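You operate a simulated robot arm through the tools that you are given. There is no shell and no other tool. Be economical: measure what you need, move in short steps, check, and stop when the job is done.

You are at the controls of a simulated two-armed robot. One attempt, no reset.

Task
Pick up the white can marked "41" from the folding table with one hand, pass it to the other hand and put it on the white shelf. Set down upright: white can.

It is judged by the outcome, as a careful person would: the job done as asked, and still so three seconds after it is handed in. It fails if anything else is knocked over, pushed out of place, dropped, spilled or broken.

Robot
Two 7-joint arms with two-finger grippers on one trunk, on a base that drives. Base frame: it is fixed to the floor where the robot stands at the start and does not move with it; the origin is under the middle of the robot, x ahead of it, y to its left, z up. Lengths are in m, angles in rad, forces in N, time in s.
The left shoulder is at the start at [0.045, 0.161, 1.105], the right one opposite. With the tool pointing down near the work surface each hand reaches from about 0.26 to 0.74 m from the robot's upright axis, wherever it stands, measured 20 degrees to its own side. Places, roughly: white shelf [1.3, -1.5, 0.9]. Payload 2.45 kg a hand.
Tool frame (each hand has its own): the origin (TCP) lies between the finger pads and is the grasp point; the fingertips stand 0.026 m ahead of it; z points along the fingers, y is the line along which they close. Largest opening 0.096 m; the body of the gripper starts 0.069 m behind the TCP.
Orientation is that of the tool frame in the base frame, as a unit quaternion [x, y, z, w]. With the fingers straight down and closing along the base's y, the tool's x points along the base's -x, its y along +y and its z along -z.

Tools
- The arms move only by the tool servo_tool. It takes "left_targets", "right_targets" or both (then of equal length, played together; a hand with none holds still); each is a list of rows, each a list of 7 numbers: the shift along the tool's x, y, z in units of 150 mm (1.0 is 150 mm), then the turn, a rotation vector about the tool's x, y, z in units of 180 degrees (1.0 is 180 degrees), then the closure, from 0 (fully open) to 1 (shut). In form: [[x, y, z, ax, ay, az, hand], ...]. A call has 1 to 12 rows; each row is the pose to reach, as a shift and turn from the pose commanded when the call began, along the tool's axes at that moment. A call with a number of a shift or a turn outside -1 to 1 is refused whole. A row lasts 0.2 s, in which the tool goes at most 0.05 m and 0.15 rad; a call with a longer step from one row to the next is refused whole, and so is a gripper value outside its range. A pose out of reach is approached as far as the arm can. The call stops where the force on the tool passes 40 N (or 10 N more than at its start, if that is more) or the arm is blocked; 0.2 s more then pass. The fingers move at their own pace and stop on an object; they squeeze with about 39 N. The grip force told is the motor's: it shows also when the fingers shut on nothing. Time passes only in rows, and 0.2 s behind the last, so rows that repeat a pose let the fingers close. The reply holds the time, the measured pose of the TCP, the force on the tool along the base axes, the opening and the grip force, in the units named above and with some noise, with the torque about the TCP (base axes, N m) and any sound that the robot's microphone picked up.
- Cameras (640 x 400 px; columns grow to the right, rows downward): "scene" is now at [0.1107, -0.0114, 1.5617]; the picture's right is [-0.17, -0.99, 0.00], its down [-0.89, 0.15, -0.43] and it looks along [0.42, -0.07, -0.90] (base axes); focal length 278 px, centre (320, 200). "left" rides on the left gripper at [0.082, -0.003, -0.098] in its tool frame; the picture's right is [0.04, 1.00, 0.00], its down [-0.73, 0.03, -0.68] and it looks along [-0.68, 0.03, 0.73] (tool axes); focal length 256 px, centre (320, 200). "right" rides on the right gripper at [0.082, 0.003, -0.098] in its tool frame; the picture's right is [-0.04, 1.00, 0.00], its down [-0.73, -0.03, -0.68] and it looks along [-0.68, -0.03, 0.73] (tool axes); focal length 256 px, centre (320, 200). There is no depth. A picture from a camera that has moved, and an enlarged one, comes with that camera's place and axes in the base frame and with its lens.
- capture(camera): a new picture of that camera. No time passes.
- lift_body(by): slides the trunk up (or, below 0, down) by that many m; the arms and the scene camera ride with it, the base frame stays. It gives what a move gives, with no picture.
- steer(legs): drives the robot by 1 to 6 legs, each [ahead, left, turn to the left] in m, m and rad, along the robot's own axes; the way and the turn of a leg run together, so that a leg with both is an arc; at most 1.5 m and 3.142 rad a leg. The arms and the cameras ride along, it lands a little off, and it stops where it bumps. It gives what a move gives.
- turn_head(pan, tilt): turns the head with the scene camera to pan (to the left, within 2.094 rad either way) and tilt (down, from -0.506 to 1.204), counted from straight ahead of the robot. It gives what a move gives.
- enlarge(camera, box): a new picture of the part [left, top, right, bottom] of that camera's present view, enlarged. No time passes.
- close_job(): hands the job in; it is judged then, once.

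Work in short steps. Places have to be worked out from the pictures, the camera data and where the tool is seen: move nearer, look again, correct. Check each grasp and each placing, and mend what went wrong. You have 120 turns and 92 pictures in all, those below and enlarged ones among them. Open the grippers and draw the arms clear of the work before you hand the job in, unless the task says otherwise; then end with one line.

The tools are called after "Request:" as name(argument=value, ...) on one line, values as JSON. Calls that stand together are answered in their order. servo_tool: Moves the arms, as the interface text tells. Its arguments: {"type":"object","properties":{"left_targets":{"type":"array"},"right_targets":{"type":"array"}},"required":[]} The other tools are called the same way: lift_body (by) slides the trunk up or down; steer (legs) drives the base; turn_head (pan, tilt) turns the head that bears the scene camera; capture (camera) takes a picture; enlarge (camera, box) takes an enlarged picture of a part of a camera's view; close_job () hands the job in.

At the start:

```text
t: 0.0
left_tool_pos: [0.4308, 0.139, 0.9756]
left_tool_rot: [0.0, 1.0, 0.0, -0.001]
left_force: [-0.6, -0.3, 0.4]
left_wrist_torque: [0.0, 0.02, 0.04]
left_grip_width: 0.0959
left_gripper_force: 0.2
right_tool_pos: [0.335, -0.1844, 0.9846]
right_tool_rot: [0.0, 1.0, 0.001, -0.002]
right_force: [-0.1, 0.1, 0.1]
right_wrist_torque: [0.04, 0.04, 0.0]
right_grip_width: 0.0959
right_gripper_force: 0.1
trunk travel left (down, up): [-0.275, 0.292]
robot x, y, heading: [-0.0017, 0.0012, 0.003]
head pan, tilt: [-0.169, 1.121]
```

scene: 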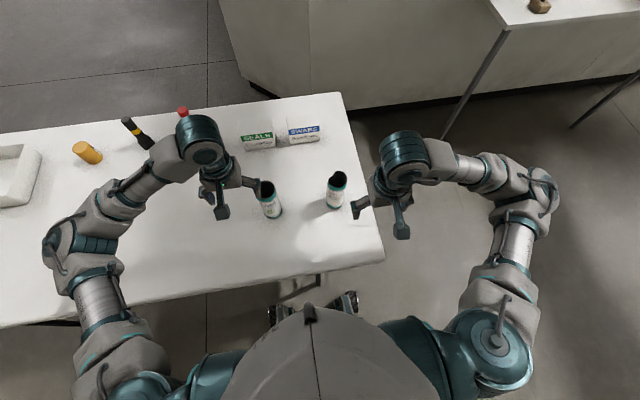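
right: 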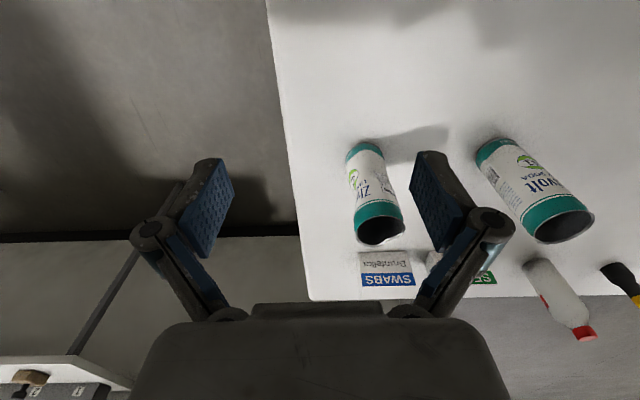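
left: 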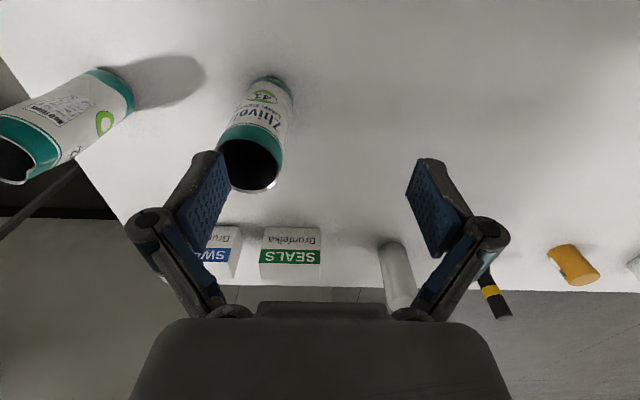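

Two similar open white cans are seen; I need to read their numbers.

Request:
enlarge(camera="right", box=[320, 120, 620, 300])

Request:
enlarge(camera="left", box=[0, 50, 320, 250])

Request:
enlarge(camera="scene", box=[220, 80, 400, 240])

```text
2.13 times, centred on (470, 210) of right
camera zoom: at [0.2534, -0.1811, 1.0834], right [0.04, 1.0, 0.0], down [0.73, -0.03, 0.68], along [0.68, -0.03, -0.73], focal length 546 px, centre (0, 179)
```

zoom: 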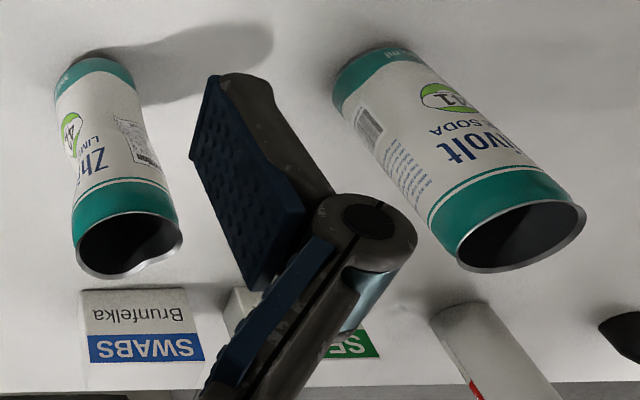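

```text
2.00 times, centred on (160, 150) of left
camera zoom: at [0.3486, 0.1366, 1.0743], right [-0.04, 1.0, 0.0], down [0.73, 0.03, 0.68], along [0.68, 0.03, -0.73], focal length 512 px, centre (640, 300)
```

zoom: 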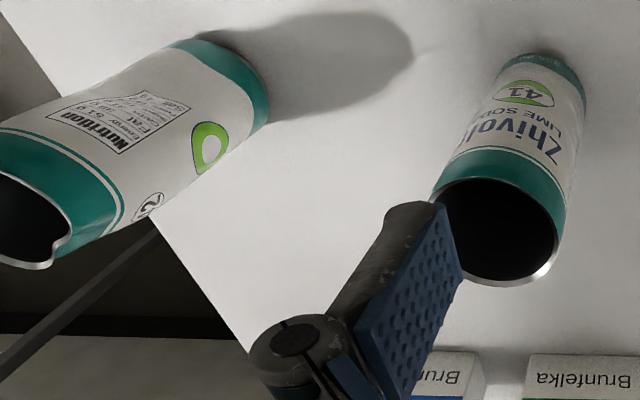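

```text
2.50 times, centred on (310, 160) of scene
camera zoom: at [0.1107, -0.0114, 1.5617], right [-0.17, -0.99, 0.0], down [-0.89, 0.15, -0.43], along [0.42, -0.07, -0.9], focal length 694 px, centre (345, 300)
```

zoom: 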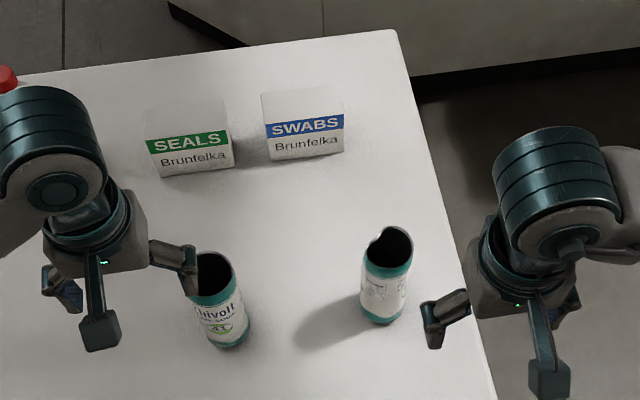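

The middle can is the "41" (rim centre about [0.479, 0.080, 0.893], table about z 0.778). Now check the other can's mark and look toward the shelf.

Request:
turn_head(pan=-0.8, tilt=0.5)

Request:
capture(camera="scene")

Request:
enlarge(camera="right", box=[330, 130, 410, 250])

```text
t: 1.0
left_tool_pos: [0.428, 0.1378, 0.9779]
left_tool_rot: [0.0, 1.0, 0.001, 0.0]
left_force: [0.1, 0.1, 0.0]
left_wrist_torque: [0.02, 0.02, -0.01]
left_grip_width: 0.0959
left_gripper_force: 0.0
right_tool_pos: [0.3317, -0.1855, 0.9838]
right_tool_rot: [-0.001, 1.0, 0.001, 0.001]
right_force: [0.5, 1.0, -0.2]
right_wrist_torque: [0.0, -0.02, 0.01]
right_grip_width: 0.0959
right_gripper_force: 0.0
trunk travel left (down, up): [-0.275, 0.292]
robot x, y, heading: [-0.0005, 0.0003, 0.002]
head pan, tilt: [-0.799, 0.499]
```

```text
85 pictures are left
camera scene: at [0.1138, -0.0665, 1.6106], right [-0.72, -0.7, 0.0], down [-0.34, 0.34, -0.88], along [0.61, -0.63, -0.48], focal length 278 px, centre (320, 200)
```

scene: 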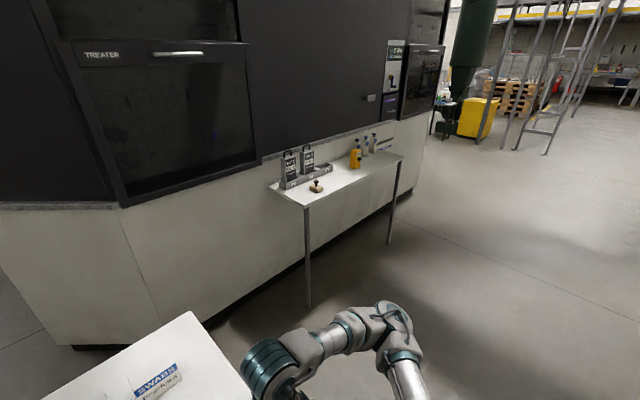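

```text
3.33 times, centred on (370, 190) of right
camera zoom: at [0.2503, -0.1813, 1.0842], right [0.04, 1.0, 0.0], down [0.73, -0.03, 0.68], along [0.68, -0.03, -0.73], focal length 853 px, centre (153, 233)
```

zoom: 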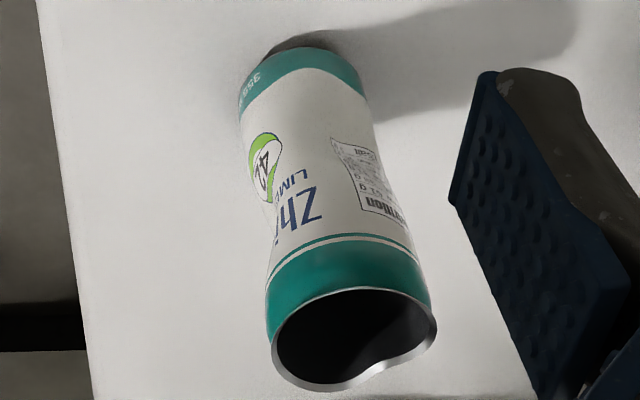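

The shelf is an open white table top. I check the other can's number more closely from both cameras.

Request:
enlarge(camera="right", box=[340, 155, 372, 185])

Request:
enlarge(camera="left", box=[230, 70, 300, 130])

Request:
enlarge(camera="scene", box=[250, 120, 430, 240])

```text
13.33 times, centred on (356, 170) of right
camera zoom: at [0.2503, -0.1813, 1.0842], right [0.04, 1.0, 0.0], down [0.73, -0.03, 0.68], along [0.68, -0.03, -0.73], focal length 3413 px, centre (-160, 600)
```

zoom: 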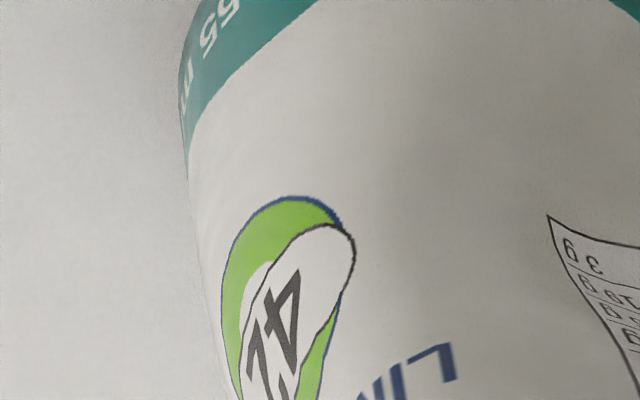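

```text
6.67 times, centred on (265, 100) of left
camera zoom: at [0.3455, 0.1364, 1.0755], right [-0.04, 1.0, 0.0], down [0.73, 0.03, 0.68], along [0.68, 0.03, -0.73], focal length 1707 px, centre (687, 867)
```

zoom: 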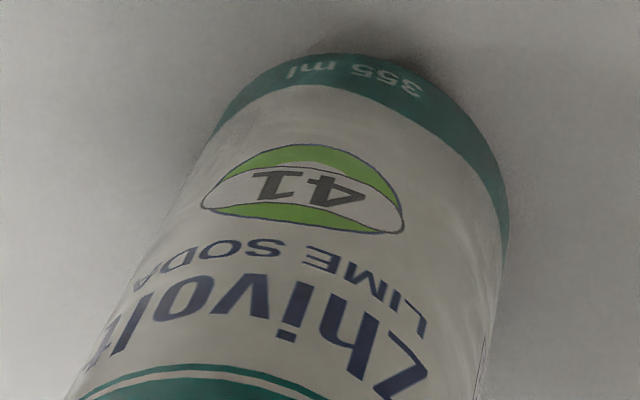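

```text
3.33 times, centred on (340, 180) of scene
camera zoom: at [0.1138, -0.0665, 1.6106], right [-0.72, -0.7, 0.0], down [-0.34, 0.34, -0.88], along [0.61, -0.63, -0.48], focal length 925 px, centre (253, 267)
```

zoom: 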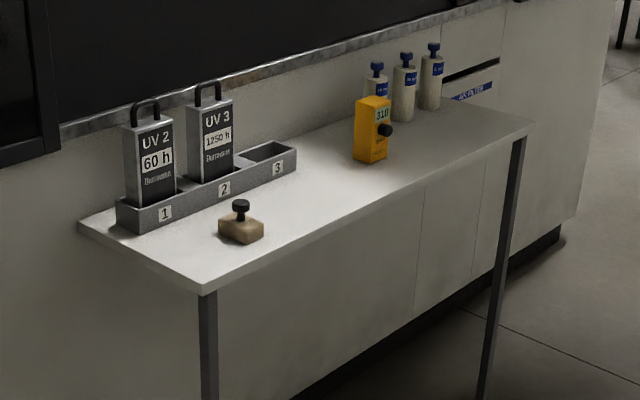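

The other can is "42", so the target is the middle one. I move the open left hand over it at the present height and tip the head back to the table.

Request:
servo_tool(left_targets=[[-0.11, -0.13, 0, 0, 0, 0, 0], [-0.22, -0.26, 0, 0, 0, 0, 0], [-0.333, -0.38, 0, 0, 0, 0, 0], [-0.333, -0.38, 0, 0, 0, 0, 0]])

Request:
turn_head(pan=0.0, tilt=1.0)

Request:
capture(camera="left")

Request:
capture(camera="right")

Request:
capture(camera="scene")

```text
t: 2.0
left_tool_pos: [0.4763, 0.0811, 0.9781]
left_tool_rot: [0.001, 1.0, 0.0, 0.002]
left_force: [-0.1, -0.7, -0.5]
left_wrist_torque: [0.0, 0.04, 0.02]
left_grip_width: 0.0958
left_gripper_force: 0.0
right_tool_pos: [0.3313, -0.1851, 0.9851]
right_tool_rot: [0.0, 1.0, 0.0, 0.001]
right_force: [0.2, 0.1, 0.9]
right_wrist_torque: [0.02, -0.02, 0.05]
right_grip_width: 0.0958
right_gripper_force: 0.1
trunk travel left (down, up): [-0.275, 0.292]
robot x, y, heading: [0.0018, 0.002, -0.001]
head pan, tilt: [-0.799, 0.499]
```

```text
t: 3.1
left_tool_pos: [0.4774, 0.081, 0.9784]
left_tool_rot: [0.0, 1.0, -0.001, 0.001]
left_force: [-0.4, 0.4, 0.0]
left_wrist_torque: [-0.01, -0.01, 0.01]
left_grip_width: 0.096
left_gripper_force: 0.1
right_tool_pos: [0.3325, -0.1857, 0.9844]
right_tool_rot: [0.0, 1.0, 0.0, 0.001]
right_force: [0.3, -0.1, 0.2]
right_wrist_torque: [-0.03, -0.01, -0.01]
right_grip_width: 0.096
right_gripper_force: 0.1
trunk travel left (down, up): [-0.275, 0.292]
robot x, y, heading: [-0.0051, -0.0014, -0.002]
head pan, tilt: [0.0, 1.0]
```

```text
80 pictures are left
camera left: at [0.3947, 0.0789, 1.0762], right [-0.04, 1.0, 0.0], down [0.73, 0.03, 0.68], along [0.68, 0.03, -0.73], focal length 256 px, centre (320, 200)
```

left: 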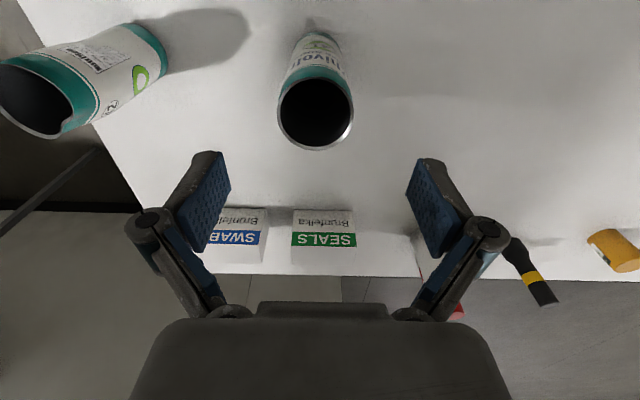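

```text
79 pictures are left
camera right: at [0.2501, -0.1817, 1.0842], right [0.04, 1.0, 0.0], down [0.73, -0.03, 0.68], along [0.68, -0.03, -0.73], focal length 256 px, centre (320, 200)
```

right: 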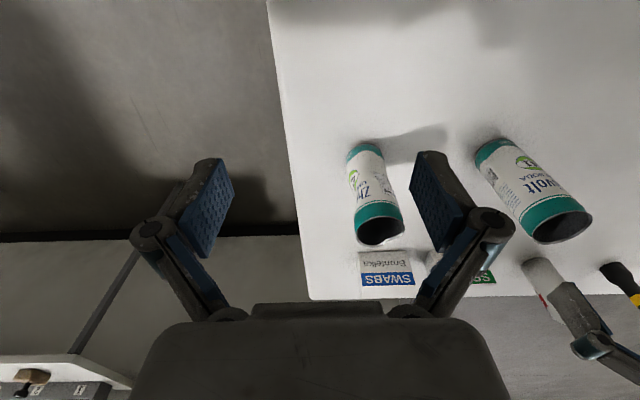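

```text
78 pictures are left
camera scene: at [0.12, -0.0019, 1.5697], right [0.0, -1.0, 0.0], down [-0.84, 0.0, -0.54], along [0.54, 0.0, -0.84], focal length 278 px, centre (320, 200)
```

scene: 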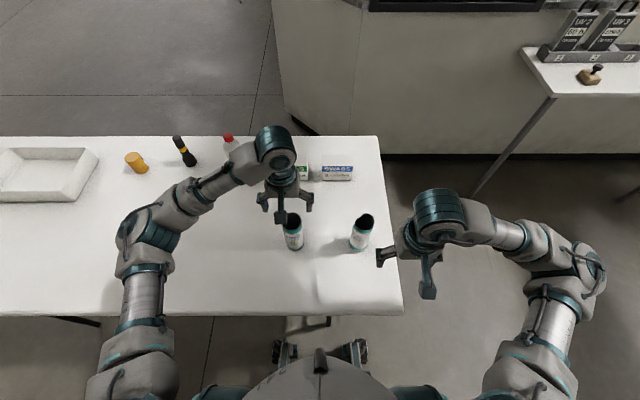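

The rim sits centred between the left fingers (x≈0.476, y≈0.080). I lower to TCP z≈0.872 with the fingers open, then close.

Request:
servo_tool(left_targets=[[0, 0, 0.2, 0, 0, 0, 0], [0, 0, 0.4, 0, 0, 0, 0], [0, 0, 0.55, 0, 0, 0, 0], [0, 0, 0.7, 0, 0, 0, 0], [0, 0, 0.7, 0, 0, 0, 0]])

Request:
capture(camera="left")

Request:
enlarge(camera="scene", box=[220, 150, 420, 275])

```text
t: 4.3
left_tool_pos: [0.4772, 0.083, 0.8732]
left_tool_rot: [0.001, 1.0, 0.0, 0.001]
left_force: [0.3, -0.8, 0.5]
left_wrist_torque: [0.0, 0.01, -0.01]
left_grip_width: 0.0957
left_gripper_force: 0.1
right_tool_pos: [0.3326, -0.1857, 0.986]
right_tool_rot: [0.001, 1.0, -0.001, 0.0]
right_force: [0.4, 0.3, -0.4]
right_wrist_torque: [-0.03, -0.01, 0.02]
right_grip_width: 0.0958
right_gripper_force: 0.0
trunk travel left (down, up): [-0.275, 0.292]
robot x, y, heading: [-0.0021, -0.0015, 0.003]
head pan, tilt: [0.0, 1.0]
```

```text
77 pictures are left
camera left: at [0.3957, 0.0796, 0.9717], right [-0.04, 1.0, 0.0], down [0.73, 0.03, 0.68], along [0.68, 0.03, -0.73], focal length 256 px, centre (320, 200)
```

left: 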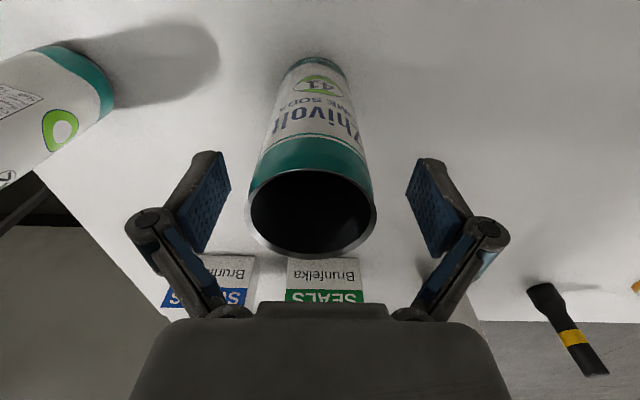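

```text
3.20 times, centred on (320, 212) of scene
camera zoom: at [0.1196, -0.002, 1.5697], right [0.0, -1.0, 0.0], down [-0.84, 0.0, -0.54], along [0.54, 0.0, -0.84], focal length 888 px, centre (320, 160)
```

zoom: 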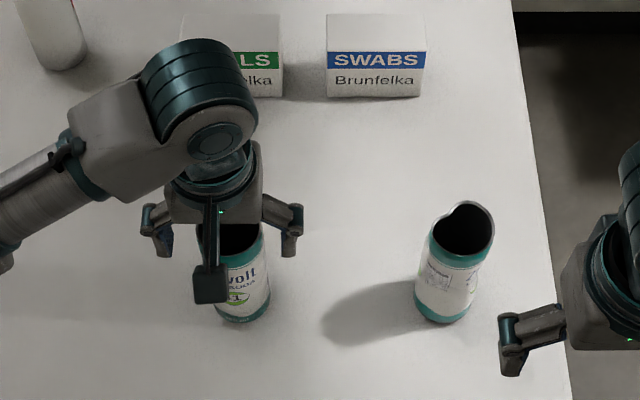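

Can stands centred between the fingers (within ~2 mm). Closing in place.

Request:
servo_tool(left_targets=[[0, -0.013, 0, 0, 0, 0, 0.3], [0, -0.013, 0, 0, 0, 0, 0.6], [0, -0.013, 0, 0, 0, 0, 1], [0, -0.013, 0, 0, 0, 0, 1]])

```text
t: 5.3
left_tool_pos: [0.4779, 0.0799, 0.8736]
left_tool_rot: [0.0, 1.0, 0.0, 0.0]
left_force: [0.0, 0.9, 0.3]
left_wrist_torque: [-0.03, 0.02, -0.01]
left_grip_width: 0.0555
left_gripper_force: 38.6
right_tool_pos: [0.3327, -0.186, 0.985]
right_tool_rot: [0.0, 1.0, 0.0, 0.001]
right_force: [0.7, -0.7, -0.4]
right_wrist_torque: [-0.01, -0.02, 0.01]
right_grip_width: 0.0959
right_gripper_force: 0.1
trunk travel left (down, up): [-0.275, 0.292]
robot x, y, heading: [-0.0006, -0.0001, 0.002]
head pan, tilt: [0.0, 1.0]
```

Gripped at 55.5 mm. Lifting straight up 0.15 m.

Request:
servo_tool(left_targets=[[0, 0, -0.15, 0, 0, 0, 1], [0, 0, -0.35, 0, 0, 0, 1], [0, 0, -0.6, 0, 0, 0, 1], [0, 0, -0.85, 0, 0, 0, 1], [0, 0, -1, 0, 0, 0, 1], [0, 0, -1, 0, 0, 0, 1]])

Request:
capture(camera="left")

Request:
capture(camera="scene")

```text
t: 6.8
left_tool_pos: [0.4783, 0.0801, 1.0219]
left_tool_rot: [0.0, 1.0, 0.0, 0.001]
left_force: [-0.8, 0.3, -0.1]
left_wrist_torque: [-0.02, 0.04, 0.0]
left_grip_width: 0.0553
left_gripper_force: 39.2
right_tool_pos: [0.3337, -0.1856, 0.9846]
right_tool_rot: [0.0, 1.0, 0.0, 0.0]
right_force: [-0.5, -0.9, 0.6]
right_wrist_torque: [-0.02, 0.0, 0.0]
right_grip_width: 0.096
right_gripper_force: 0.1
trunk travel left (down, up): [-0.275, 0.292]
robot x, y, heading: [-0.0014, 0.0015, 0.001]
head pan, tilt: [0.0, 1.0]
```

```text
75 pictures are left
camera left: at [0.3956, 0.0775, 1.12], right [-0.04, 1.0, 0.0], down [0.73, 0.03, 0.68], along [0.68, 0.03, -0.73], focal length 256 px, centre (320, 200)
```

left: 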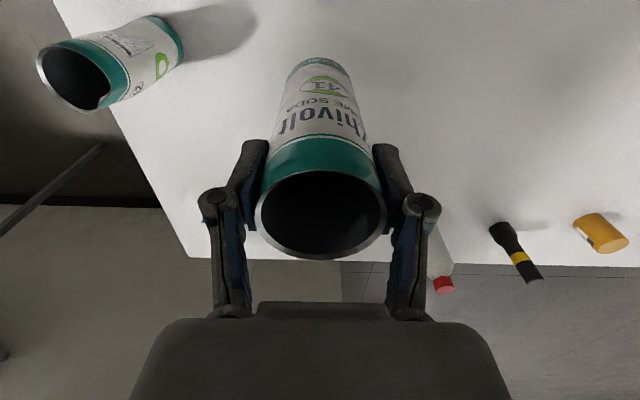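

```text
74 pictures are left
camera scene: at [0.1203, -0.002, 1.5695], right [0.0, -1.0, 0.0], down [-0.84, 0.0, -0.54], along [0.54, 0.0, -0.84], focal length 278 px, centre (320, 200)
```

scene: 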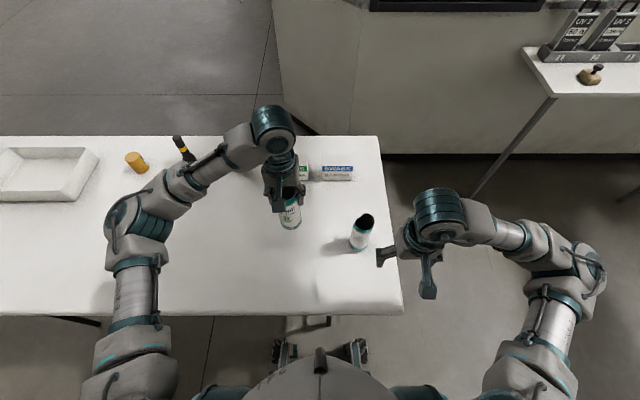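

The can is held upright and clear. I take it out to the hand-over place (about [0.57, 0.02], left TCP z 1.07) with a 30° yaw, while the right hand rises and yaws alike.

Request:
servo_tool(left_targets=[[-0.12, -0.08, -0.07, 0, 0, -0.033, 1], [-0.24, -0.16, -0.14, 0, 0, -0.067, 1], [-0.37, -0.24, -0.2, 0, 0, -0.1, 1], [-0.49, -0.32, -0.27, 0, 0, -0.133, 1], [-0.613, -0.4, -0.333, 0, 0, -0.167, 1], [-0.613, -0.4, -0.333, 0, 0, -0.167, 1]], right_targets=[[0, 0, -0.13, 0, 0, -0.033, 0], [0, 0, -0.26, 0, 0, -0.067, 0], [0, 0, -0.4, 0, 0, -0.1, 0], [0, 0, -0.53, 0, 0, -0.133, 0], [0, 0, -0.667, 0, 0, -0.167, 0], [0, 0, -0.667, 0, 0, -0.167, 0]])

```text
t: 8.2
left_tool_pos: [0.5692, 0.0183, 1.072]
left_tool_rot: [-0.26, 0.966, 0.0, 0.002]
left_force: [-0.1, 0.4, -0.1]
left_wrist_torque: [-0.03, 0.0, -0.02]
left_grip_width: 0.0554
left_gripper_force: 39.2
right_tool_pos: [0.3318, -0.184, 1.0847]
right_tool_rot: [-0.26, 0.966, 0.001, 0.001]
right_force: [0.4, 0.1, -0.7]
right_wrist_torque: [0.04, 0.0, -0.01]
right_grip_width: 0.0958
right_gripper_force: 0.1
trunk travel left (down, up): [-0.275, 0.292]
robot x, y, heading: [-0.0007, 0.004, 0.001]
head pan, tilt: [0.0, 1.0]
```

Both are as commanded. Now pitch the right tool up 55° (35° below horizontal) while moving part way toward the can.

Request:
servo_tool(right_targets=[[-0.05, 0.05, 0, 0, -0.038, 0, 0], [-0.1, 0.1, 0, 0, -0.076, 0, 0], [-0.16, 0.15, 0, 0, -0.115, 0, 0], [-0.22, 0.2, 0, 0, -0.153, 0, 0], [-0.28, 0.25, 0, 0, -0.191, 0, 0], [-0.34, 0.3, 0, 0, -0.229, 0, 0], [-0.4, 0.34, 0, 0, -0.267, 0, 0], [-0.46, 0.386, 0, 0, -0.3056, 0, 0], [-0.46, 0.386, 0, 0, -0.3056, 0, 0]])

Request:
capture(camera="scene")

Request:
capture(camera="right")

```text
t: 10.2
left_tool_pos: [0.5678, 0.0197, 1.0729]
left_tool_rot: [-0.259, 0.966, 0.0, 0.001]
left_force: [-0.3, -0.5, 0.6]
left_wrist_torque: [0.03, -0.01, -0.03]
left_grip_width: 0.0551
left_gripper_force: 39.0
right_tool_pos: [0.4116, -0.0857, 1.114]
right_tool_rot: [-0.23, 0.856, 0.12, 0.447]
right_force: [0.6, 0.1, -1.4]
right_wrist_torque: [0.0, 0.01, 0.04]
right_grip_width: 0.096
right_gripper_force: 0.1
right hand out of reach, approached as far as the arm can: row 5, 6, 7, 8, 9
trunk travel left (down, up): [-0.275, 0.292]
robot x, y, heading: [0.0021, -0.0001, 0.004]
head pan, tilt: [0.0, 1.0]
```

```text
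73 pictures are left
camera scene: at [0.1201, -0.0025, 1.5696], right [0.0, -1.0, 0.0], down [-0.84, 0.0, -0.54], along [0.54, 0.0, -0.84], focal length 278 px, centre (320, 200)
```

scene: 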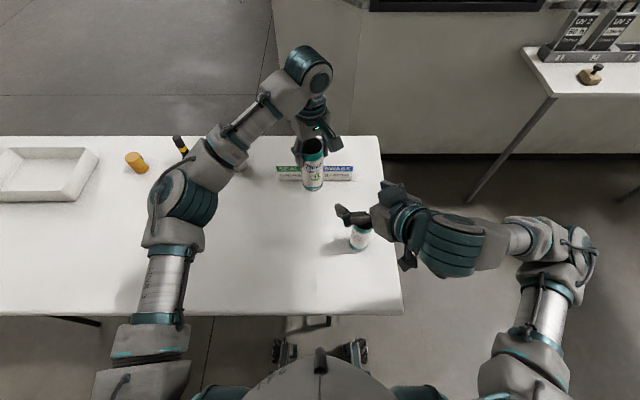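

```text
72 pictures are left
camera right: at [0.2985, -0.1469, 1.1047], right [-0.48, 0.88, 0.03], down [-0.1, -0.09, 0.99], along [0.87, 0.47, 0.14], focal length 256 px, centre (320, 200)
```

right: 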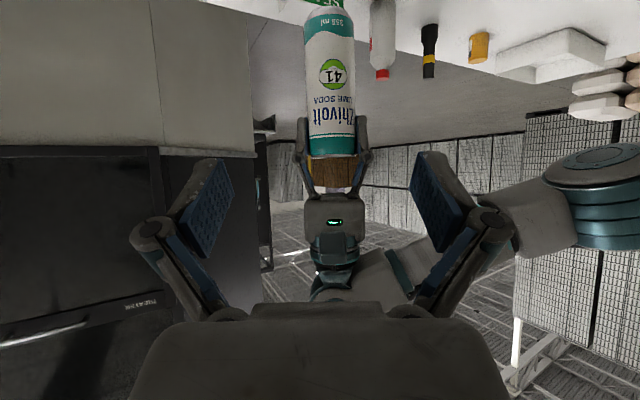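

The right tool has its pitch and yaw but was pushed outward since it couldn't fold that close. I go half the way toward the pre-grasp and see where it lands.

Request:
servo_tool(right_targets=[[-0.12, 0, 0.18, 0, 0, 0, 0], [-0.25, 0, 0.36, 0, 0, 0, 0], [-0.25, 0, 0.36, 0, 0, 0, 0]])

```text
t: 10.9
left_tool_pos: [0.5675, 0.0185, 1.0726]
left_tool_rot: [-0.26, 0.966, 0.0, 0.002]
left_force: [-0.1, -0.1, -0.1]
left_wrist_torque: [-0.01, -0.01, -0.01]
left_grip_width: 0.0552
left_gripper_force: 38.7
right_tool_pos: [0.4686, -0.0519, 1.1178]
right_tool_rot: [-0.23, 0.856, 0.119, 0.447]
right_force: [-0.6, -0.5, 0.6]
right_wrist_torque: [-0.01, -0.01, 0.04]
right_grip_width: 0.0959
right_gripper_force: 0.0
trunk travel left (down, up): [-0.275, 0.292]
robot x, y, heading: [0.0002, -0.0017, -0.002]
head pan, tilt: [0.0, 1.0]
```

Reference is the reached pose. Now align sideways (x_t +21 mm, y_t +12 mm), advance a bit to about 0.11 m short, and look.

Request:
servo_tool(right_targets=[[0.07, 0.04, 0.1, 0, 0, 0, 0], [0.139, 0.08, 0.3, 0, 0, 0, 0], [0.139, 0.08, 0.3, 0, 0, 0, 0]])

Request:
capture(camera="right")

Request:
capture(camera="scene")

```text
t: 11.8
left_tool_pos: [0.5696, 0.0193, 1.072]
left_tool_rot: [-0.261, 0.965, 0.0, 0.002]
left_force: [0.6, 0.3, -0.4]
left_wrist_torque: [-0.01, -0.03, 0.02]
left_grip_width: 0.0551
left_gripper_force: 38.9
right_tool_pos: [0.4849, -0.0287, 1.0745]
right_tool_rot: [-0.23, 0.856, 0.12, 0.448]
right_force: [1.4, -0.4, -0.3]
right_wrist_torque: [-0.03, 0.01, 0.0]
right_grip_width: 0.0959
right_gripper_force: 0.0
trunk travel left (down, up): [-0.275, 0.292]
robot x, y, heading: [-0.0027, 0.001, 0.001]
head pan, tilt: [0.0, 1.0]
```

```text
71 pictures are left
camera right: at [0.3725, -0.0897, 1.0646], right [-0.48, 0.88, 0.03], down [-0.11, -0.09, 0.99], along [0.87, 0.47, 0.14], focal length 256 px, centre (320, 200)
```

right: 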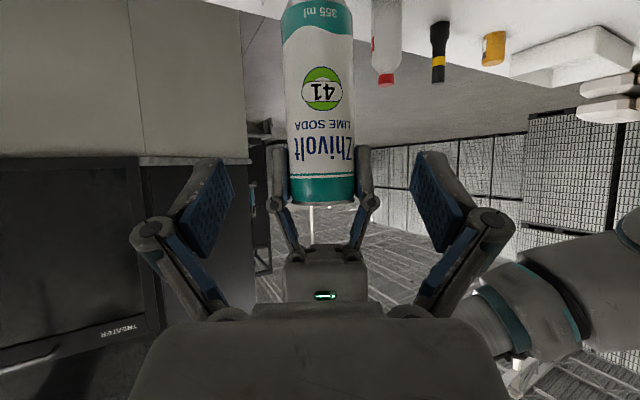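

```text
70 pictures are left
camera scene: at [0.1204, -0.0017, 1.5696], right [0.0, -1.0, 0.0], down [-0.84, 0.0, -0.54], along [0.54, 0.0, -0.84], focal length 278 px, centre (320, 200)
```

scene: 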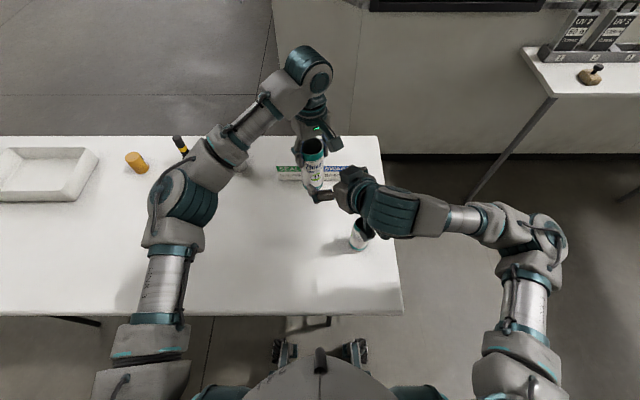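

Lateral alignment is good; remaining 0.116 m along the right tool's axis. Advance 0.07 m and check.

Request:
servo_tool(right_targets=[[0, 0, 0.16, 0, 0, 0, 0], [0, 0, 0.32, 0, 0, 0, 0], [0, 0, 0.47, 0, 0, 0, 0], [0, 0, 0.47, 0, 0, 0, 0]])

Request:
capture(camera="right")

Request:
capture(camera="left")

Request:
enlarge(camera="scene", box=[240, 80, 440, 205])

```text
t: 12.8
left_tool_pos: [0.5682, 0.0188, 1.073]
left_tool_rot: [-0.259, 0.966, 0.001, 0.001]
left_force: [-0.2, -0.1, -0.3]
left_wrist_torque: [-0.01, -0.02, -0.01]
left_grip_width: 0.0554
left_gripper_force: 38.6
right_tool_pos: [0.5348, -0.0003, 1.033]
right_tool_rot: [-0.23, 0.856, 0.12, 0.447]
right_force: [0.0, 0.0, 0.1]
right_wrist_torque: [-0.04, -0.03, 0.0]
right_grip_width: 0.0963
right_gripper_force: 0.0
trunk travel left (down, up): [-0.275, 0.292]
robot x, y, heading: [-0.0026, 0.0011, 0.005]
head pan, tilt: [0.0, 1.0]
```

```text
69 pictures are left
camera right: at [0.4223, -0.0605, 1.0232], right [-0.48, 0.88, 0.03], down [-0.11, -0.09, 0.99], along [0.87, 0.47, 0.14], focal length 256 px, centre (320, 200)
```

right: 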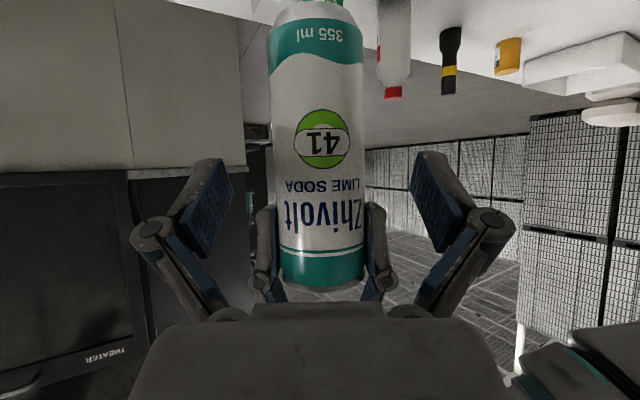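

```text
68 pictures are left
camera left: at [0.499, -0.0235, 1.1706], right [-0.54, 0.84, 0.0], down [0.62, 0.39, 0.68], along [0.58, 0.36, -0.73], focal length 256 px, centre (320, 200)
```

left: 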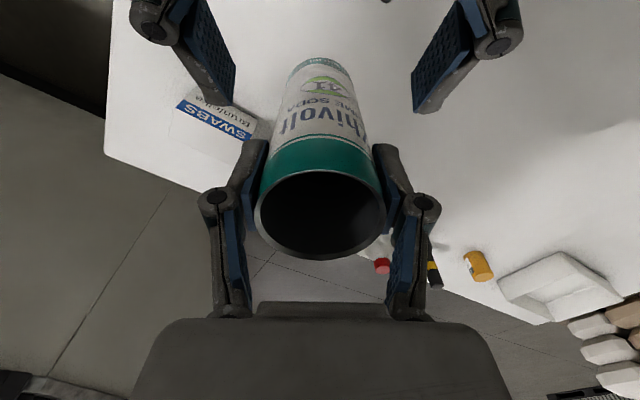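

```text
3.20 times, centred on (340, 142) of scene
camera zoom: at [0.1208, -0.0017, 1.5696], right [0.0, -1.0, 0.0], down [-0.84, 0.0, -0.54], along [0.54, 0.0, -0.84], focal length 888 px, centre (256, 384)
```

zoom: 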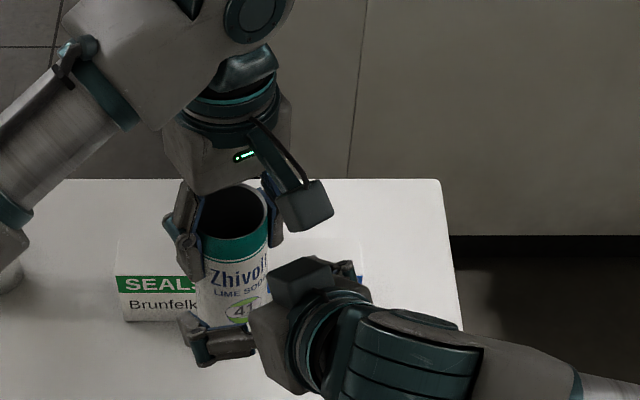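

Clear straddle, well centred, with ample free wall below the left fingers. Advance the last 49 mm.

Request:
servo_tool(right_targets=[[0.017, 0, 0.15, 0, 0, 0, 0], [0.017, 0, 0.325, 0, 0, 0, 0], [0.017, 0, 0.325, 0, 0, 0, 0]])

Request:
capture(camera="right")

Request:
capture(camera="left")

```text
t: 13.6
left_tool_pos: [0.5677, 0.0189, 1.0726]
left_tool_rot: [-0.258, 0.966, 0.0, 0.001]
left_force: [-0.1, -0.2, 0.2]
left_wrist_torque: [-0.02, 0.01, 0.03]
left_grip_width: 0.055
left_gripper_force: 38.9
right_tool_pos: [0.5672, 0.0209, 1.0062]
right_tool_rot: [-0.231, 0.856, 0.12, 0.448]
right_force: [0.1, -0.6, -0.3]
right_wrist_torque: [0.01, -0.05, 0.01]
right_grip_width: 0.0959
right_gripper_force: 0.1
trunk travel left (down, up): [-0.275, 0.292]
robot x, y, heading: [0.0005, -0.0022, -0.006]
head pan, tilt: [0.0, 1.0]
```

```text
66 pictures are left
camera right: at [0.4548, -0.04, 0.9943], right [-0.48, 0.88, 0.03], down [-0.11, -0.09, 0.99], along [0.87, 0.47, 0.14], focal length 256 px, centre (320, 200)
```

right: 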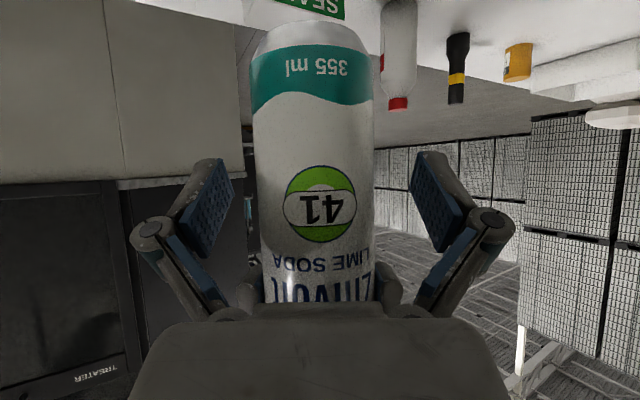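

```text
65 pictures are left
camera left: at [0.499, -0.0233, 1.1707], right [-0.54, 0.84, 0.0], down [0.62, 0.39, 0.68], along [0.58, 0.36, -0.73], focal length 256 px, centre (320, 200)
```

left: 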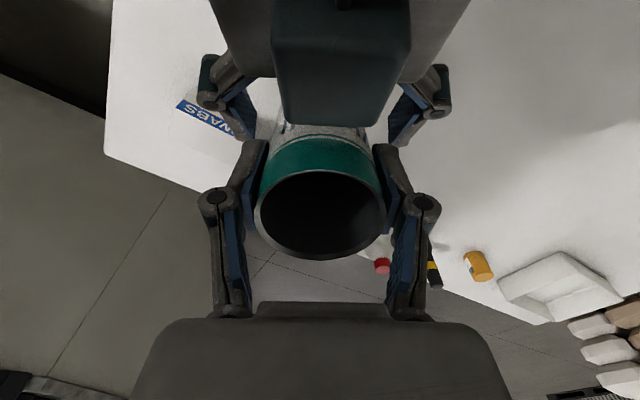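

The right fingers straddle the can's middle; bottom is about 0.063 m below the right TCP. Closing the right hand.

Request:
servo_tool(right_targets=[[0, 0, 0, 0, 0, 0, 0.4], [0, 0, 0, 0, 0, 0, 0.7], [0, 0, 0, 0, 0, 0, 1], [0, 0, 0, 0, 0, 0, 1]])

```text
t: 14.6
left_tool_pos: [0.5695, 0.0197, 1.0716]
left_tool_rot: [-0.259, 0.966, 0.001, 0.001]
left_force: [-1.1, 11.8, -2.3]
left_wrist_torque: [0.58, 0.03, 0.09]
left_grip_width: 0.0552
left_gripper_force: 39.3
right_tool_pos: [0.5683, 0.0191, 1.0037]
right_tool_rot: [-0.229, 0.857, 0.119, 0.447]
right_force: [0.7, -13.1, 3.4]
right_wrist_torque: [0.31, 0.03, -0.06]
right_grip_width: 0.0544
right_gripper_force: 38.9
trunk travel left (down, up): [-0.275, 0.292]
robot x, y, heading: [0.003, -0.0029, -0.0]
head pan, tilt: [0.0, 1.0]
```

Both hands hold. Now open the left hand while the right holds.

Request:
servo_tool(left_targets=[[0, 0, 0, 0, 0, 0, 0.6], [0, 0, 0, 0, 0, 0, 0.3], [0, 0, 0, 0, 0, 0, 0], [0, 0, 0, 0, 0, 0, 0]])

Request:
capture(camera="left")

```text
t: 15.6
left_tool_pos: [0.568, 0.0196, 1.0722]
left_tool_rot: [-0.259, 0.966, -0.001, 0.001]
left_force: [0.9, 0.1, 0.2]
left_wrist_torque: [-0.01, 0.03, -0.03]
left_grip_width: 0.096
left_gripper_force: 0.0
right_tool_pos: [0.5665, 0.0199, 1.0044]
right_tool_rot: [-0.23, 0.856, 0.12, 0.447]
right_force: [0.1, 0.1, 0.2]
right_wrist_torque: [0.02, 0.0, 0.03]
right_grip_width: 0.0543
right_gripper_force: 38.7
trunk travel left (down, up): [-0.275, 0.292]
robot x, y, heading: [-0.0008, -0.0002, -0.002]
head pan, tilt: [0.0, 1.0]
```

```text
64 pictures are left
camera left: at [0.4992, -0.0235, 1.1706], right [-0.53, 0.84, 0.0], down [0.62, 0.39, 0.68], along [0.58, 0.36, -0.73], focal length 256 px, centre (320, 200)
```

left: 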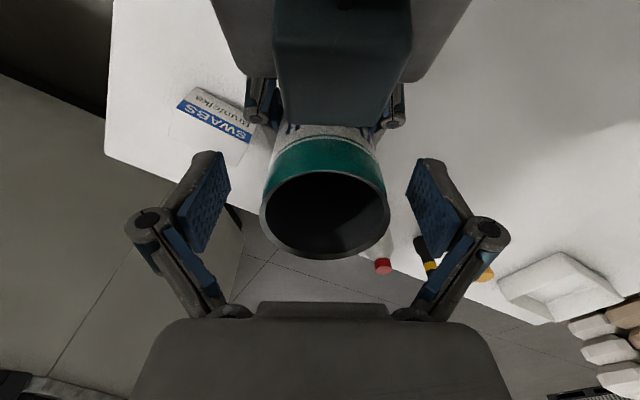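

Right alone holds the can. Raise the left hand clear 0.13 m, then draw it to the left.

Request:
servo_tool(left_targets=[[0, 0, -0.2, 0, 0, 0, 0], [0, 0, -0.45, 0, 0, 0, 0], [0, 0, -0.7, 0, 0, 0, 0], [0, 0, -0.9, 0, 0, 0, 0], [0, 0.25, -0.9, 0, 0, 0, 0], [0.1, 0.5, -0.9, 0, 0, 0, 0], [0.25, 0.75, -0.9, 0, 0, 0, 0], [0.4, 1, -0.9, 0, 0, 0, 0], [0.4, 1, -0.9, 0, 0, 0, 0]])

Request:
capture(camera="scene")

Request:
capture(camera="left")

Request:
capture(camera="right")

```text
t: 17.6
left_tool_pos: [0.4403, 0.118, 1.2066]
left_tool_rot: [-0.26, 0.966, 0.0, 0.001]
left_force: [-0.7, 0.8, -1.3]
left_wrist_torque: [0.01, -0.01, 0.0]
left_grip_width: 0.096
left_gripper_force: 0.0
right_tool_pos: [0.5669, 0.0196, 1.0038]
right_tool_rot: [-0.23, 0.856, 0.12, 0.447]
right_force: [-0.1, 0.1, -0.5]
right_wrist_torque: [0.01, -0.05, 0.0]
right_grip_width: 0.0544
right_gripper_force: 38.9
trunk travel left (down, up): [-0.275, 0.292]
robot x, y, heading: [0.0014, -0.0014, -0.003]
head pan, tilt: [0.0, 1.0]
```

```text
63 pictures are left
camera scene: at [0.1211, -0.0016, 1.5695], right [0.0, -1.0, 0.0], down [-0.84, 0.0, -0.54], along [0.54, 0.0, -0.84], focal length 278 px, centre (320, 200)
```

scene: 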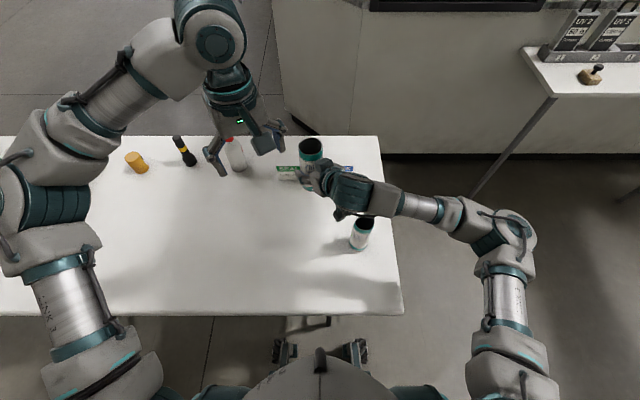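

```text
62 pictures are left
camera left: at [0.3708, 0.0759, 1.3058], right [-0.54, 0.84, 0.0], down [0.62, 0.39, 0.68], along [0.57, 0.36, -0.73], focal length 256 px, centre (320, 200)
```

left: 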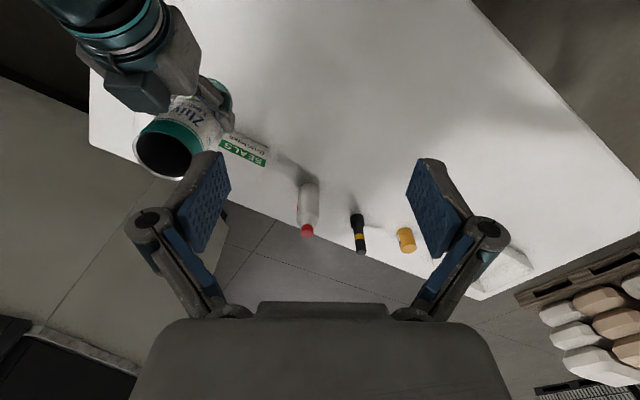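

```text
61 pictures are left
camera right: at [0.4556, -0.0405, 0.9937], right [-0.48, 0.88, 0.03], down [-0.1, -0.09, 0.99], along [0.87, 0.47, 0.14], focal length 256 px, centre (320, 200)
```

right: 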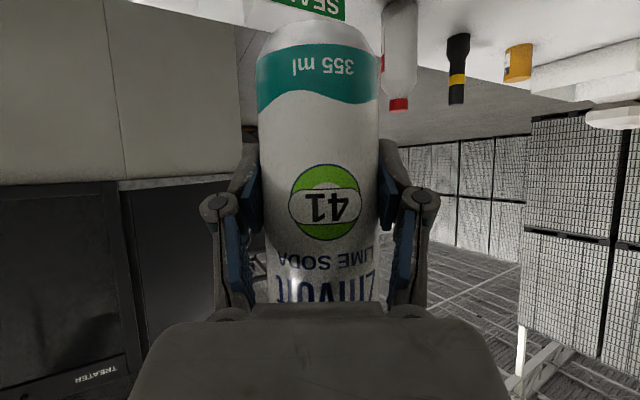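

The hand-over worked: can upright in the right hand. I raise the trunk 0.15 m for clearance over the table things.

Request:
lift_body(by=0.15)

```text
t: 19.3
left_tool_pos: [0.4416, 0.1201, 1.3571]
left_tool_rot: [-0.26, 0.966, 0.0, 0.001]
left_force: [0.0, 0.2, 0.9]
left_wrist_torque: [-0.02, -0.01, 0.01]
left_grip_width: 0.096
left_gripper_force: 0.0
right_tool_pos: [0.5693, 0.0193, 1.1534]
right_tool_rot: [-0.231, 0.856, 0.12, 0.446]
right_force: [0.1, -0.3, -0.9]
right_wrist_torque: [-0.03, -0.01, -0.01]
right_grip_width: 0.054
right_gripper_force: 39.4
trunk travel left (down, up): [-0.425, 0.142]
robot x, y, heading: [-0.0002, 0.0013, -0.001]
head pan, tilt: [0.0, 1.0]
```

Now drive sideways to the right 1.38 m, at a distance from the shelf, and look.

Request:
steer(legs=[[0, -0.7, 0], [0, -0.68, 0]])

Request:
turn_head(pan=0.0, tilt=0.65)

Request:
capture(camera="scene")

Request:
capture(camera="left")

```text
t: 26.5
left_tool_pos: [0.4509, -1.2738, 1.359]
left_tool_rot: [-0.264, 0.964, 0.005, 0.002]
left_force: [0.1, 0.3, -0.5]
left_wrist_torque: [0.01, -0.04, 0.0]
left_grip_width: 0.0962
left_gripper_force: 0.1
right_tool_pos: [0.5786, -1.3705, 1.154]
right_tool_rot: [-0.232, 0.855, 0.126, 0.447]
right_force: [1.5, -0.6, 0.0]
right_wrist_torque: [0.04, 0.0, 0.07]
right_grip_width: 0.0544
right_gripper_force: 38.9
trunk travel left (down, up): [-0.425, 0.142]
robot x, y, heading: [0.0108, -1.3825, 0.014]
head pan, tilt: [0.0, 1.0]
```

```text
t: 27.3
left_tool_pos: [0.4474, -1.269, 1.3589]
left_tool_rot: [-0.264, 0.965, 0.002, 0.002]
left_force: [-0.1, -0.3, -0.5]
left_wrist_torque: [0.06, -0.06, -0.01]
left_grip_width: 0.0961
left_gripper_force: 0.3
right_tool_pos: [0.5753, -1.3686, 1.156]
right_tool_rot: [-0.233, 0.854, 0.123, 0.448]
right_force: [0.1, -0.3, -0.2]
right_wrist_torque: [0.06, 0.04, 0.02]
right_grip_width: 0.0542
right_gripper_force: 39.0
trunk travel left (down, up): [-0.425, 0.142]
robot x, y, heading: [0.0119, -1.3873, 0.008]
head pan, tilt: [0.0, 0.649]
```

```text
60 pictures are left
camera scene: at [0.0928, -1.3878, 1.7478], right [0.01, -1.0, 0.0], down [-0.61, -0.01, -0.79], along [0.79, 0.01, -0.61], focal length 278 px, centre (320, 200)
```

scene: 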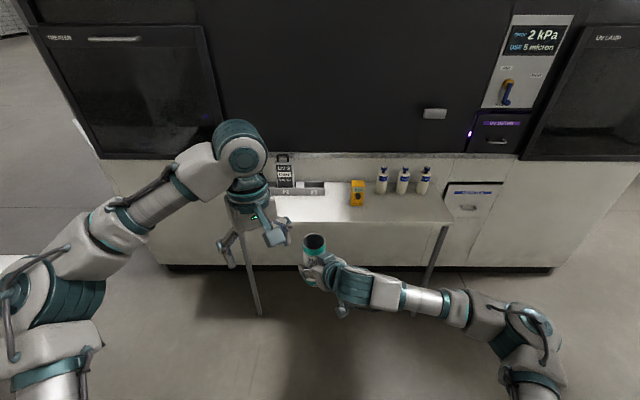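

```text
59 pictures are left
camera left: at [0.3776, -1.3123, 1.4576], right [-0.54, 0.84, 0.0], down [0.61, 0.39, 0.68], along [0.57, 0.37, -0.73], focal length 256 px, centre (320, 200)
```

left: 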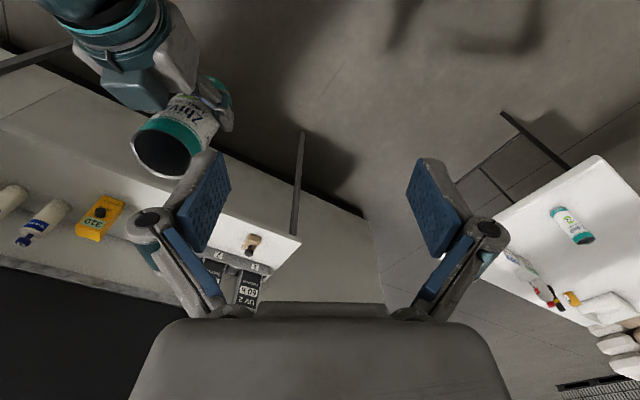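

Clear of everything. Enlarge the shelf to fix its edge and height.

Request:
enlarge(camera="scene", box=[260, 140, 470, 270])

Request:
enlarge(camera="left", box=[0, 140, 320, 340])

Request:
capture(camera="right")

```text
3.05 times, centred on (365, 205) of scene
camera zoom: at [0.0928, -1.3878, 1.7478], right [0.01, -1.0, 0.0], down [-0.61, -0.01, -0.79], along [0.79, 0.01, -0.61], focal length 846 px, centre (183, 185)
```

zoom: 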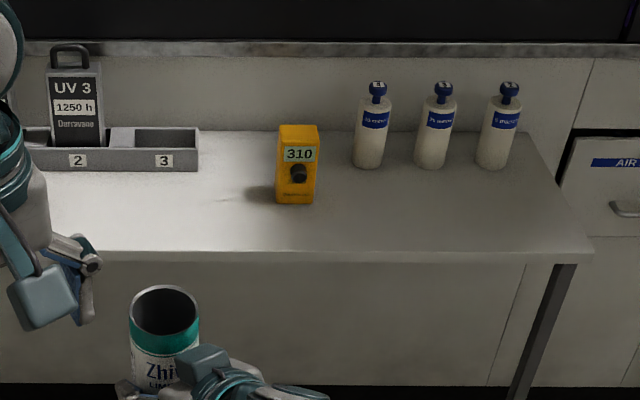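

```text
2.00 times, centred on (160, 240) of left
camera zoom: at [0.3776, -1.3123, 1.4576], right [-0.54, 0.84, 0.0], down [0.61, 0.39, 0.68], along [0.57, 0.37, -0.73], focal length 512 px, centre (640, 120)
```

zoom: 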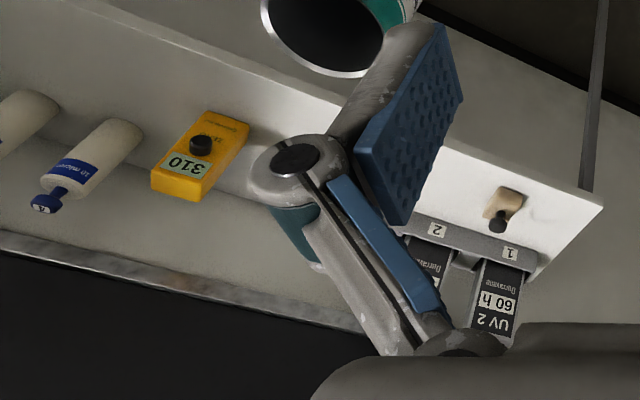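

```text
56 pictures are left
camera right: at [0.4637, -1.4287, 1.1453], right [-0.49, 0.87, 0.03], down [-0.11, -0.1, 0.99], along [0.87, 0.48, 0.14], focal length 256 px, centre (320, 200)
```

right: 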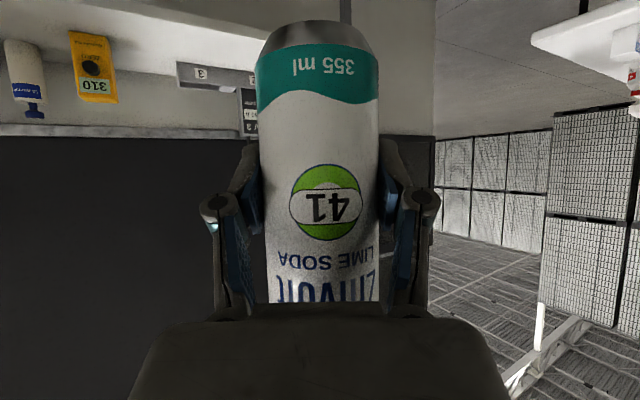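

Shelf: front edge x≈1.07, top z≈0.865; free spot around (1.15, -1.37), tray beyond x≈1.28 and yellow box at y≈-1.56. Drive ahead 0.50 m first.

Request:
steer(legs=[[0.5, 0, 0]])

Request:
turn_head(pan=0.0, tilt=0.95)

Request:
capture(camera="scene")

Request:
capture(camera="left")

Request:
capture(camera="right")

```text
t: 30.3
left_tool_pos: [0.949, -1.2732, 1.3625]
left_tool_rot: [-0.26, 0.966, 0.004, 0.004]
left_force: [0.6, -0.4, -0.6]
left_wrist_torque: [-0.01, 0.01, 0.04]
left_grip_width: 0.0959
left_gripper_force: 0.1
right_tool_pos: [1.0755, -1.3722, 1.1567]
right_tool_rot: [-0.228, 0.855, 0.121, 0.449]
right_force: [0.2, -0.8, 0.3]
right_wrist_torque: [-0.04, 0.01, 0.0]
right_grip_width: 0.054
right_gripper_force: 39.1
trunk travel left (down, up): [-0.425, 0.142]
robot x, y, heading: [0.5116, -1.3823, -0.002]
head pan, tilt: [0.0, 0.649]
```

```text
t: 31.1
left_tool_pos: [0.9452, -1.2696, 1.3599]
left_tool_rot: [-0.26, 0.966, 0.0, 0.004]
left_force: [0.1, -0.4, -0.8]
left_wrist_torque: [-0.01, -0.04, -0.01]
left_grip_width: 0.096
left_gripper_force: 0.1
right_tool_pos: [1.0745, -1.368, 1.1586]
right_tool_rot: [-0.23, 0.855, 0.12, 0.448]
right_force: [-0.3, -0.2, 0.1]
right_wrist_torque: [0.02, -0.01, 0.0]
right_grip_width: 0.0543
right_gripper_force: 39.0
trunk travel left (down, up): [-0.425, 0.142]
robot x, y, heading: [0.5133, -1.3833, 0.001]
head pan, tilt: [0.0, 0.949]
```

```text
55 pictures are left
camera scene: at [0.5798, -1.3862, 1.7239], right [0.0, -1.0, 0.0], down [-0.82, 0.0, -0.58], along [0.58, 0.0, -0.82], focal length 278 px, centre (320, 200)
```

scene: 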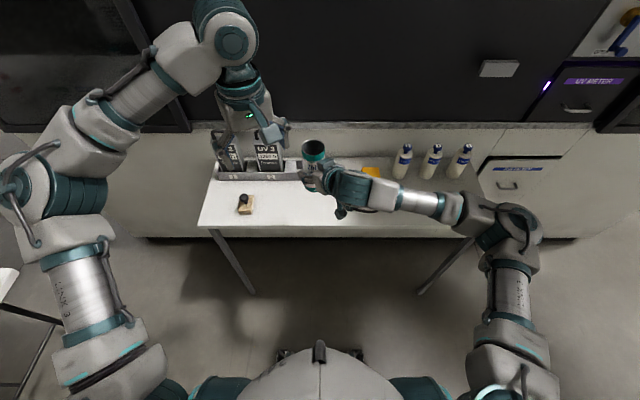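

```text
54 pictures are left
camera left: at [0.8754, -1.3116, 1.4585], right [-0.54, 0.84, 0.0], down [0.61, 0.39, 0.69], along [0.58, 0.37, -0.73], focal length 256 px, centre (320, 200)
```

left: 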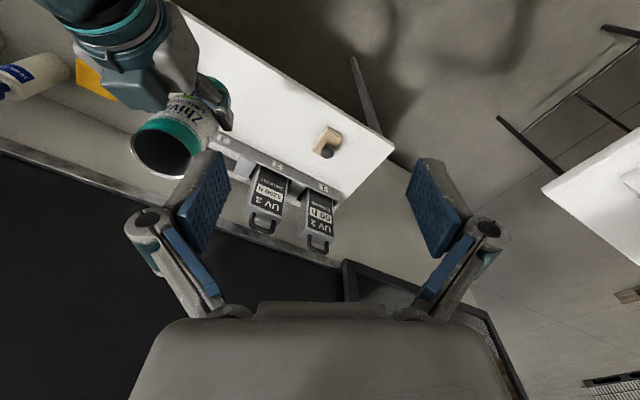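

```text
53 pictures are left
camera right: at [0.9612, -1.429, 1.1465], right [-0.48, 0.88, 0.03], down [-0.11, -0.1, 0.99], along [0.87, 0.47, 0.14], focal length 256 px, centre (320, 200)
```

right: 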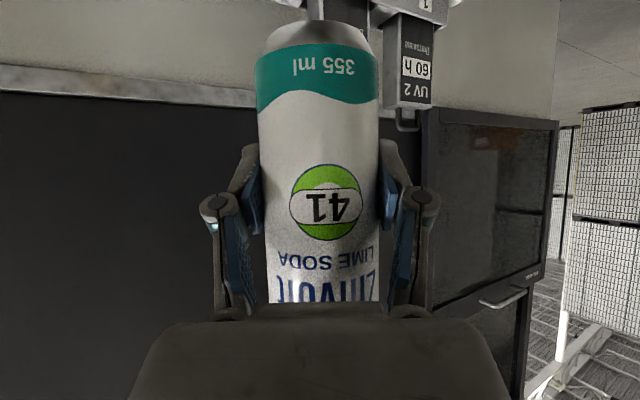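

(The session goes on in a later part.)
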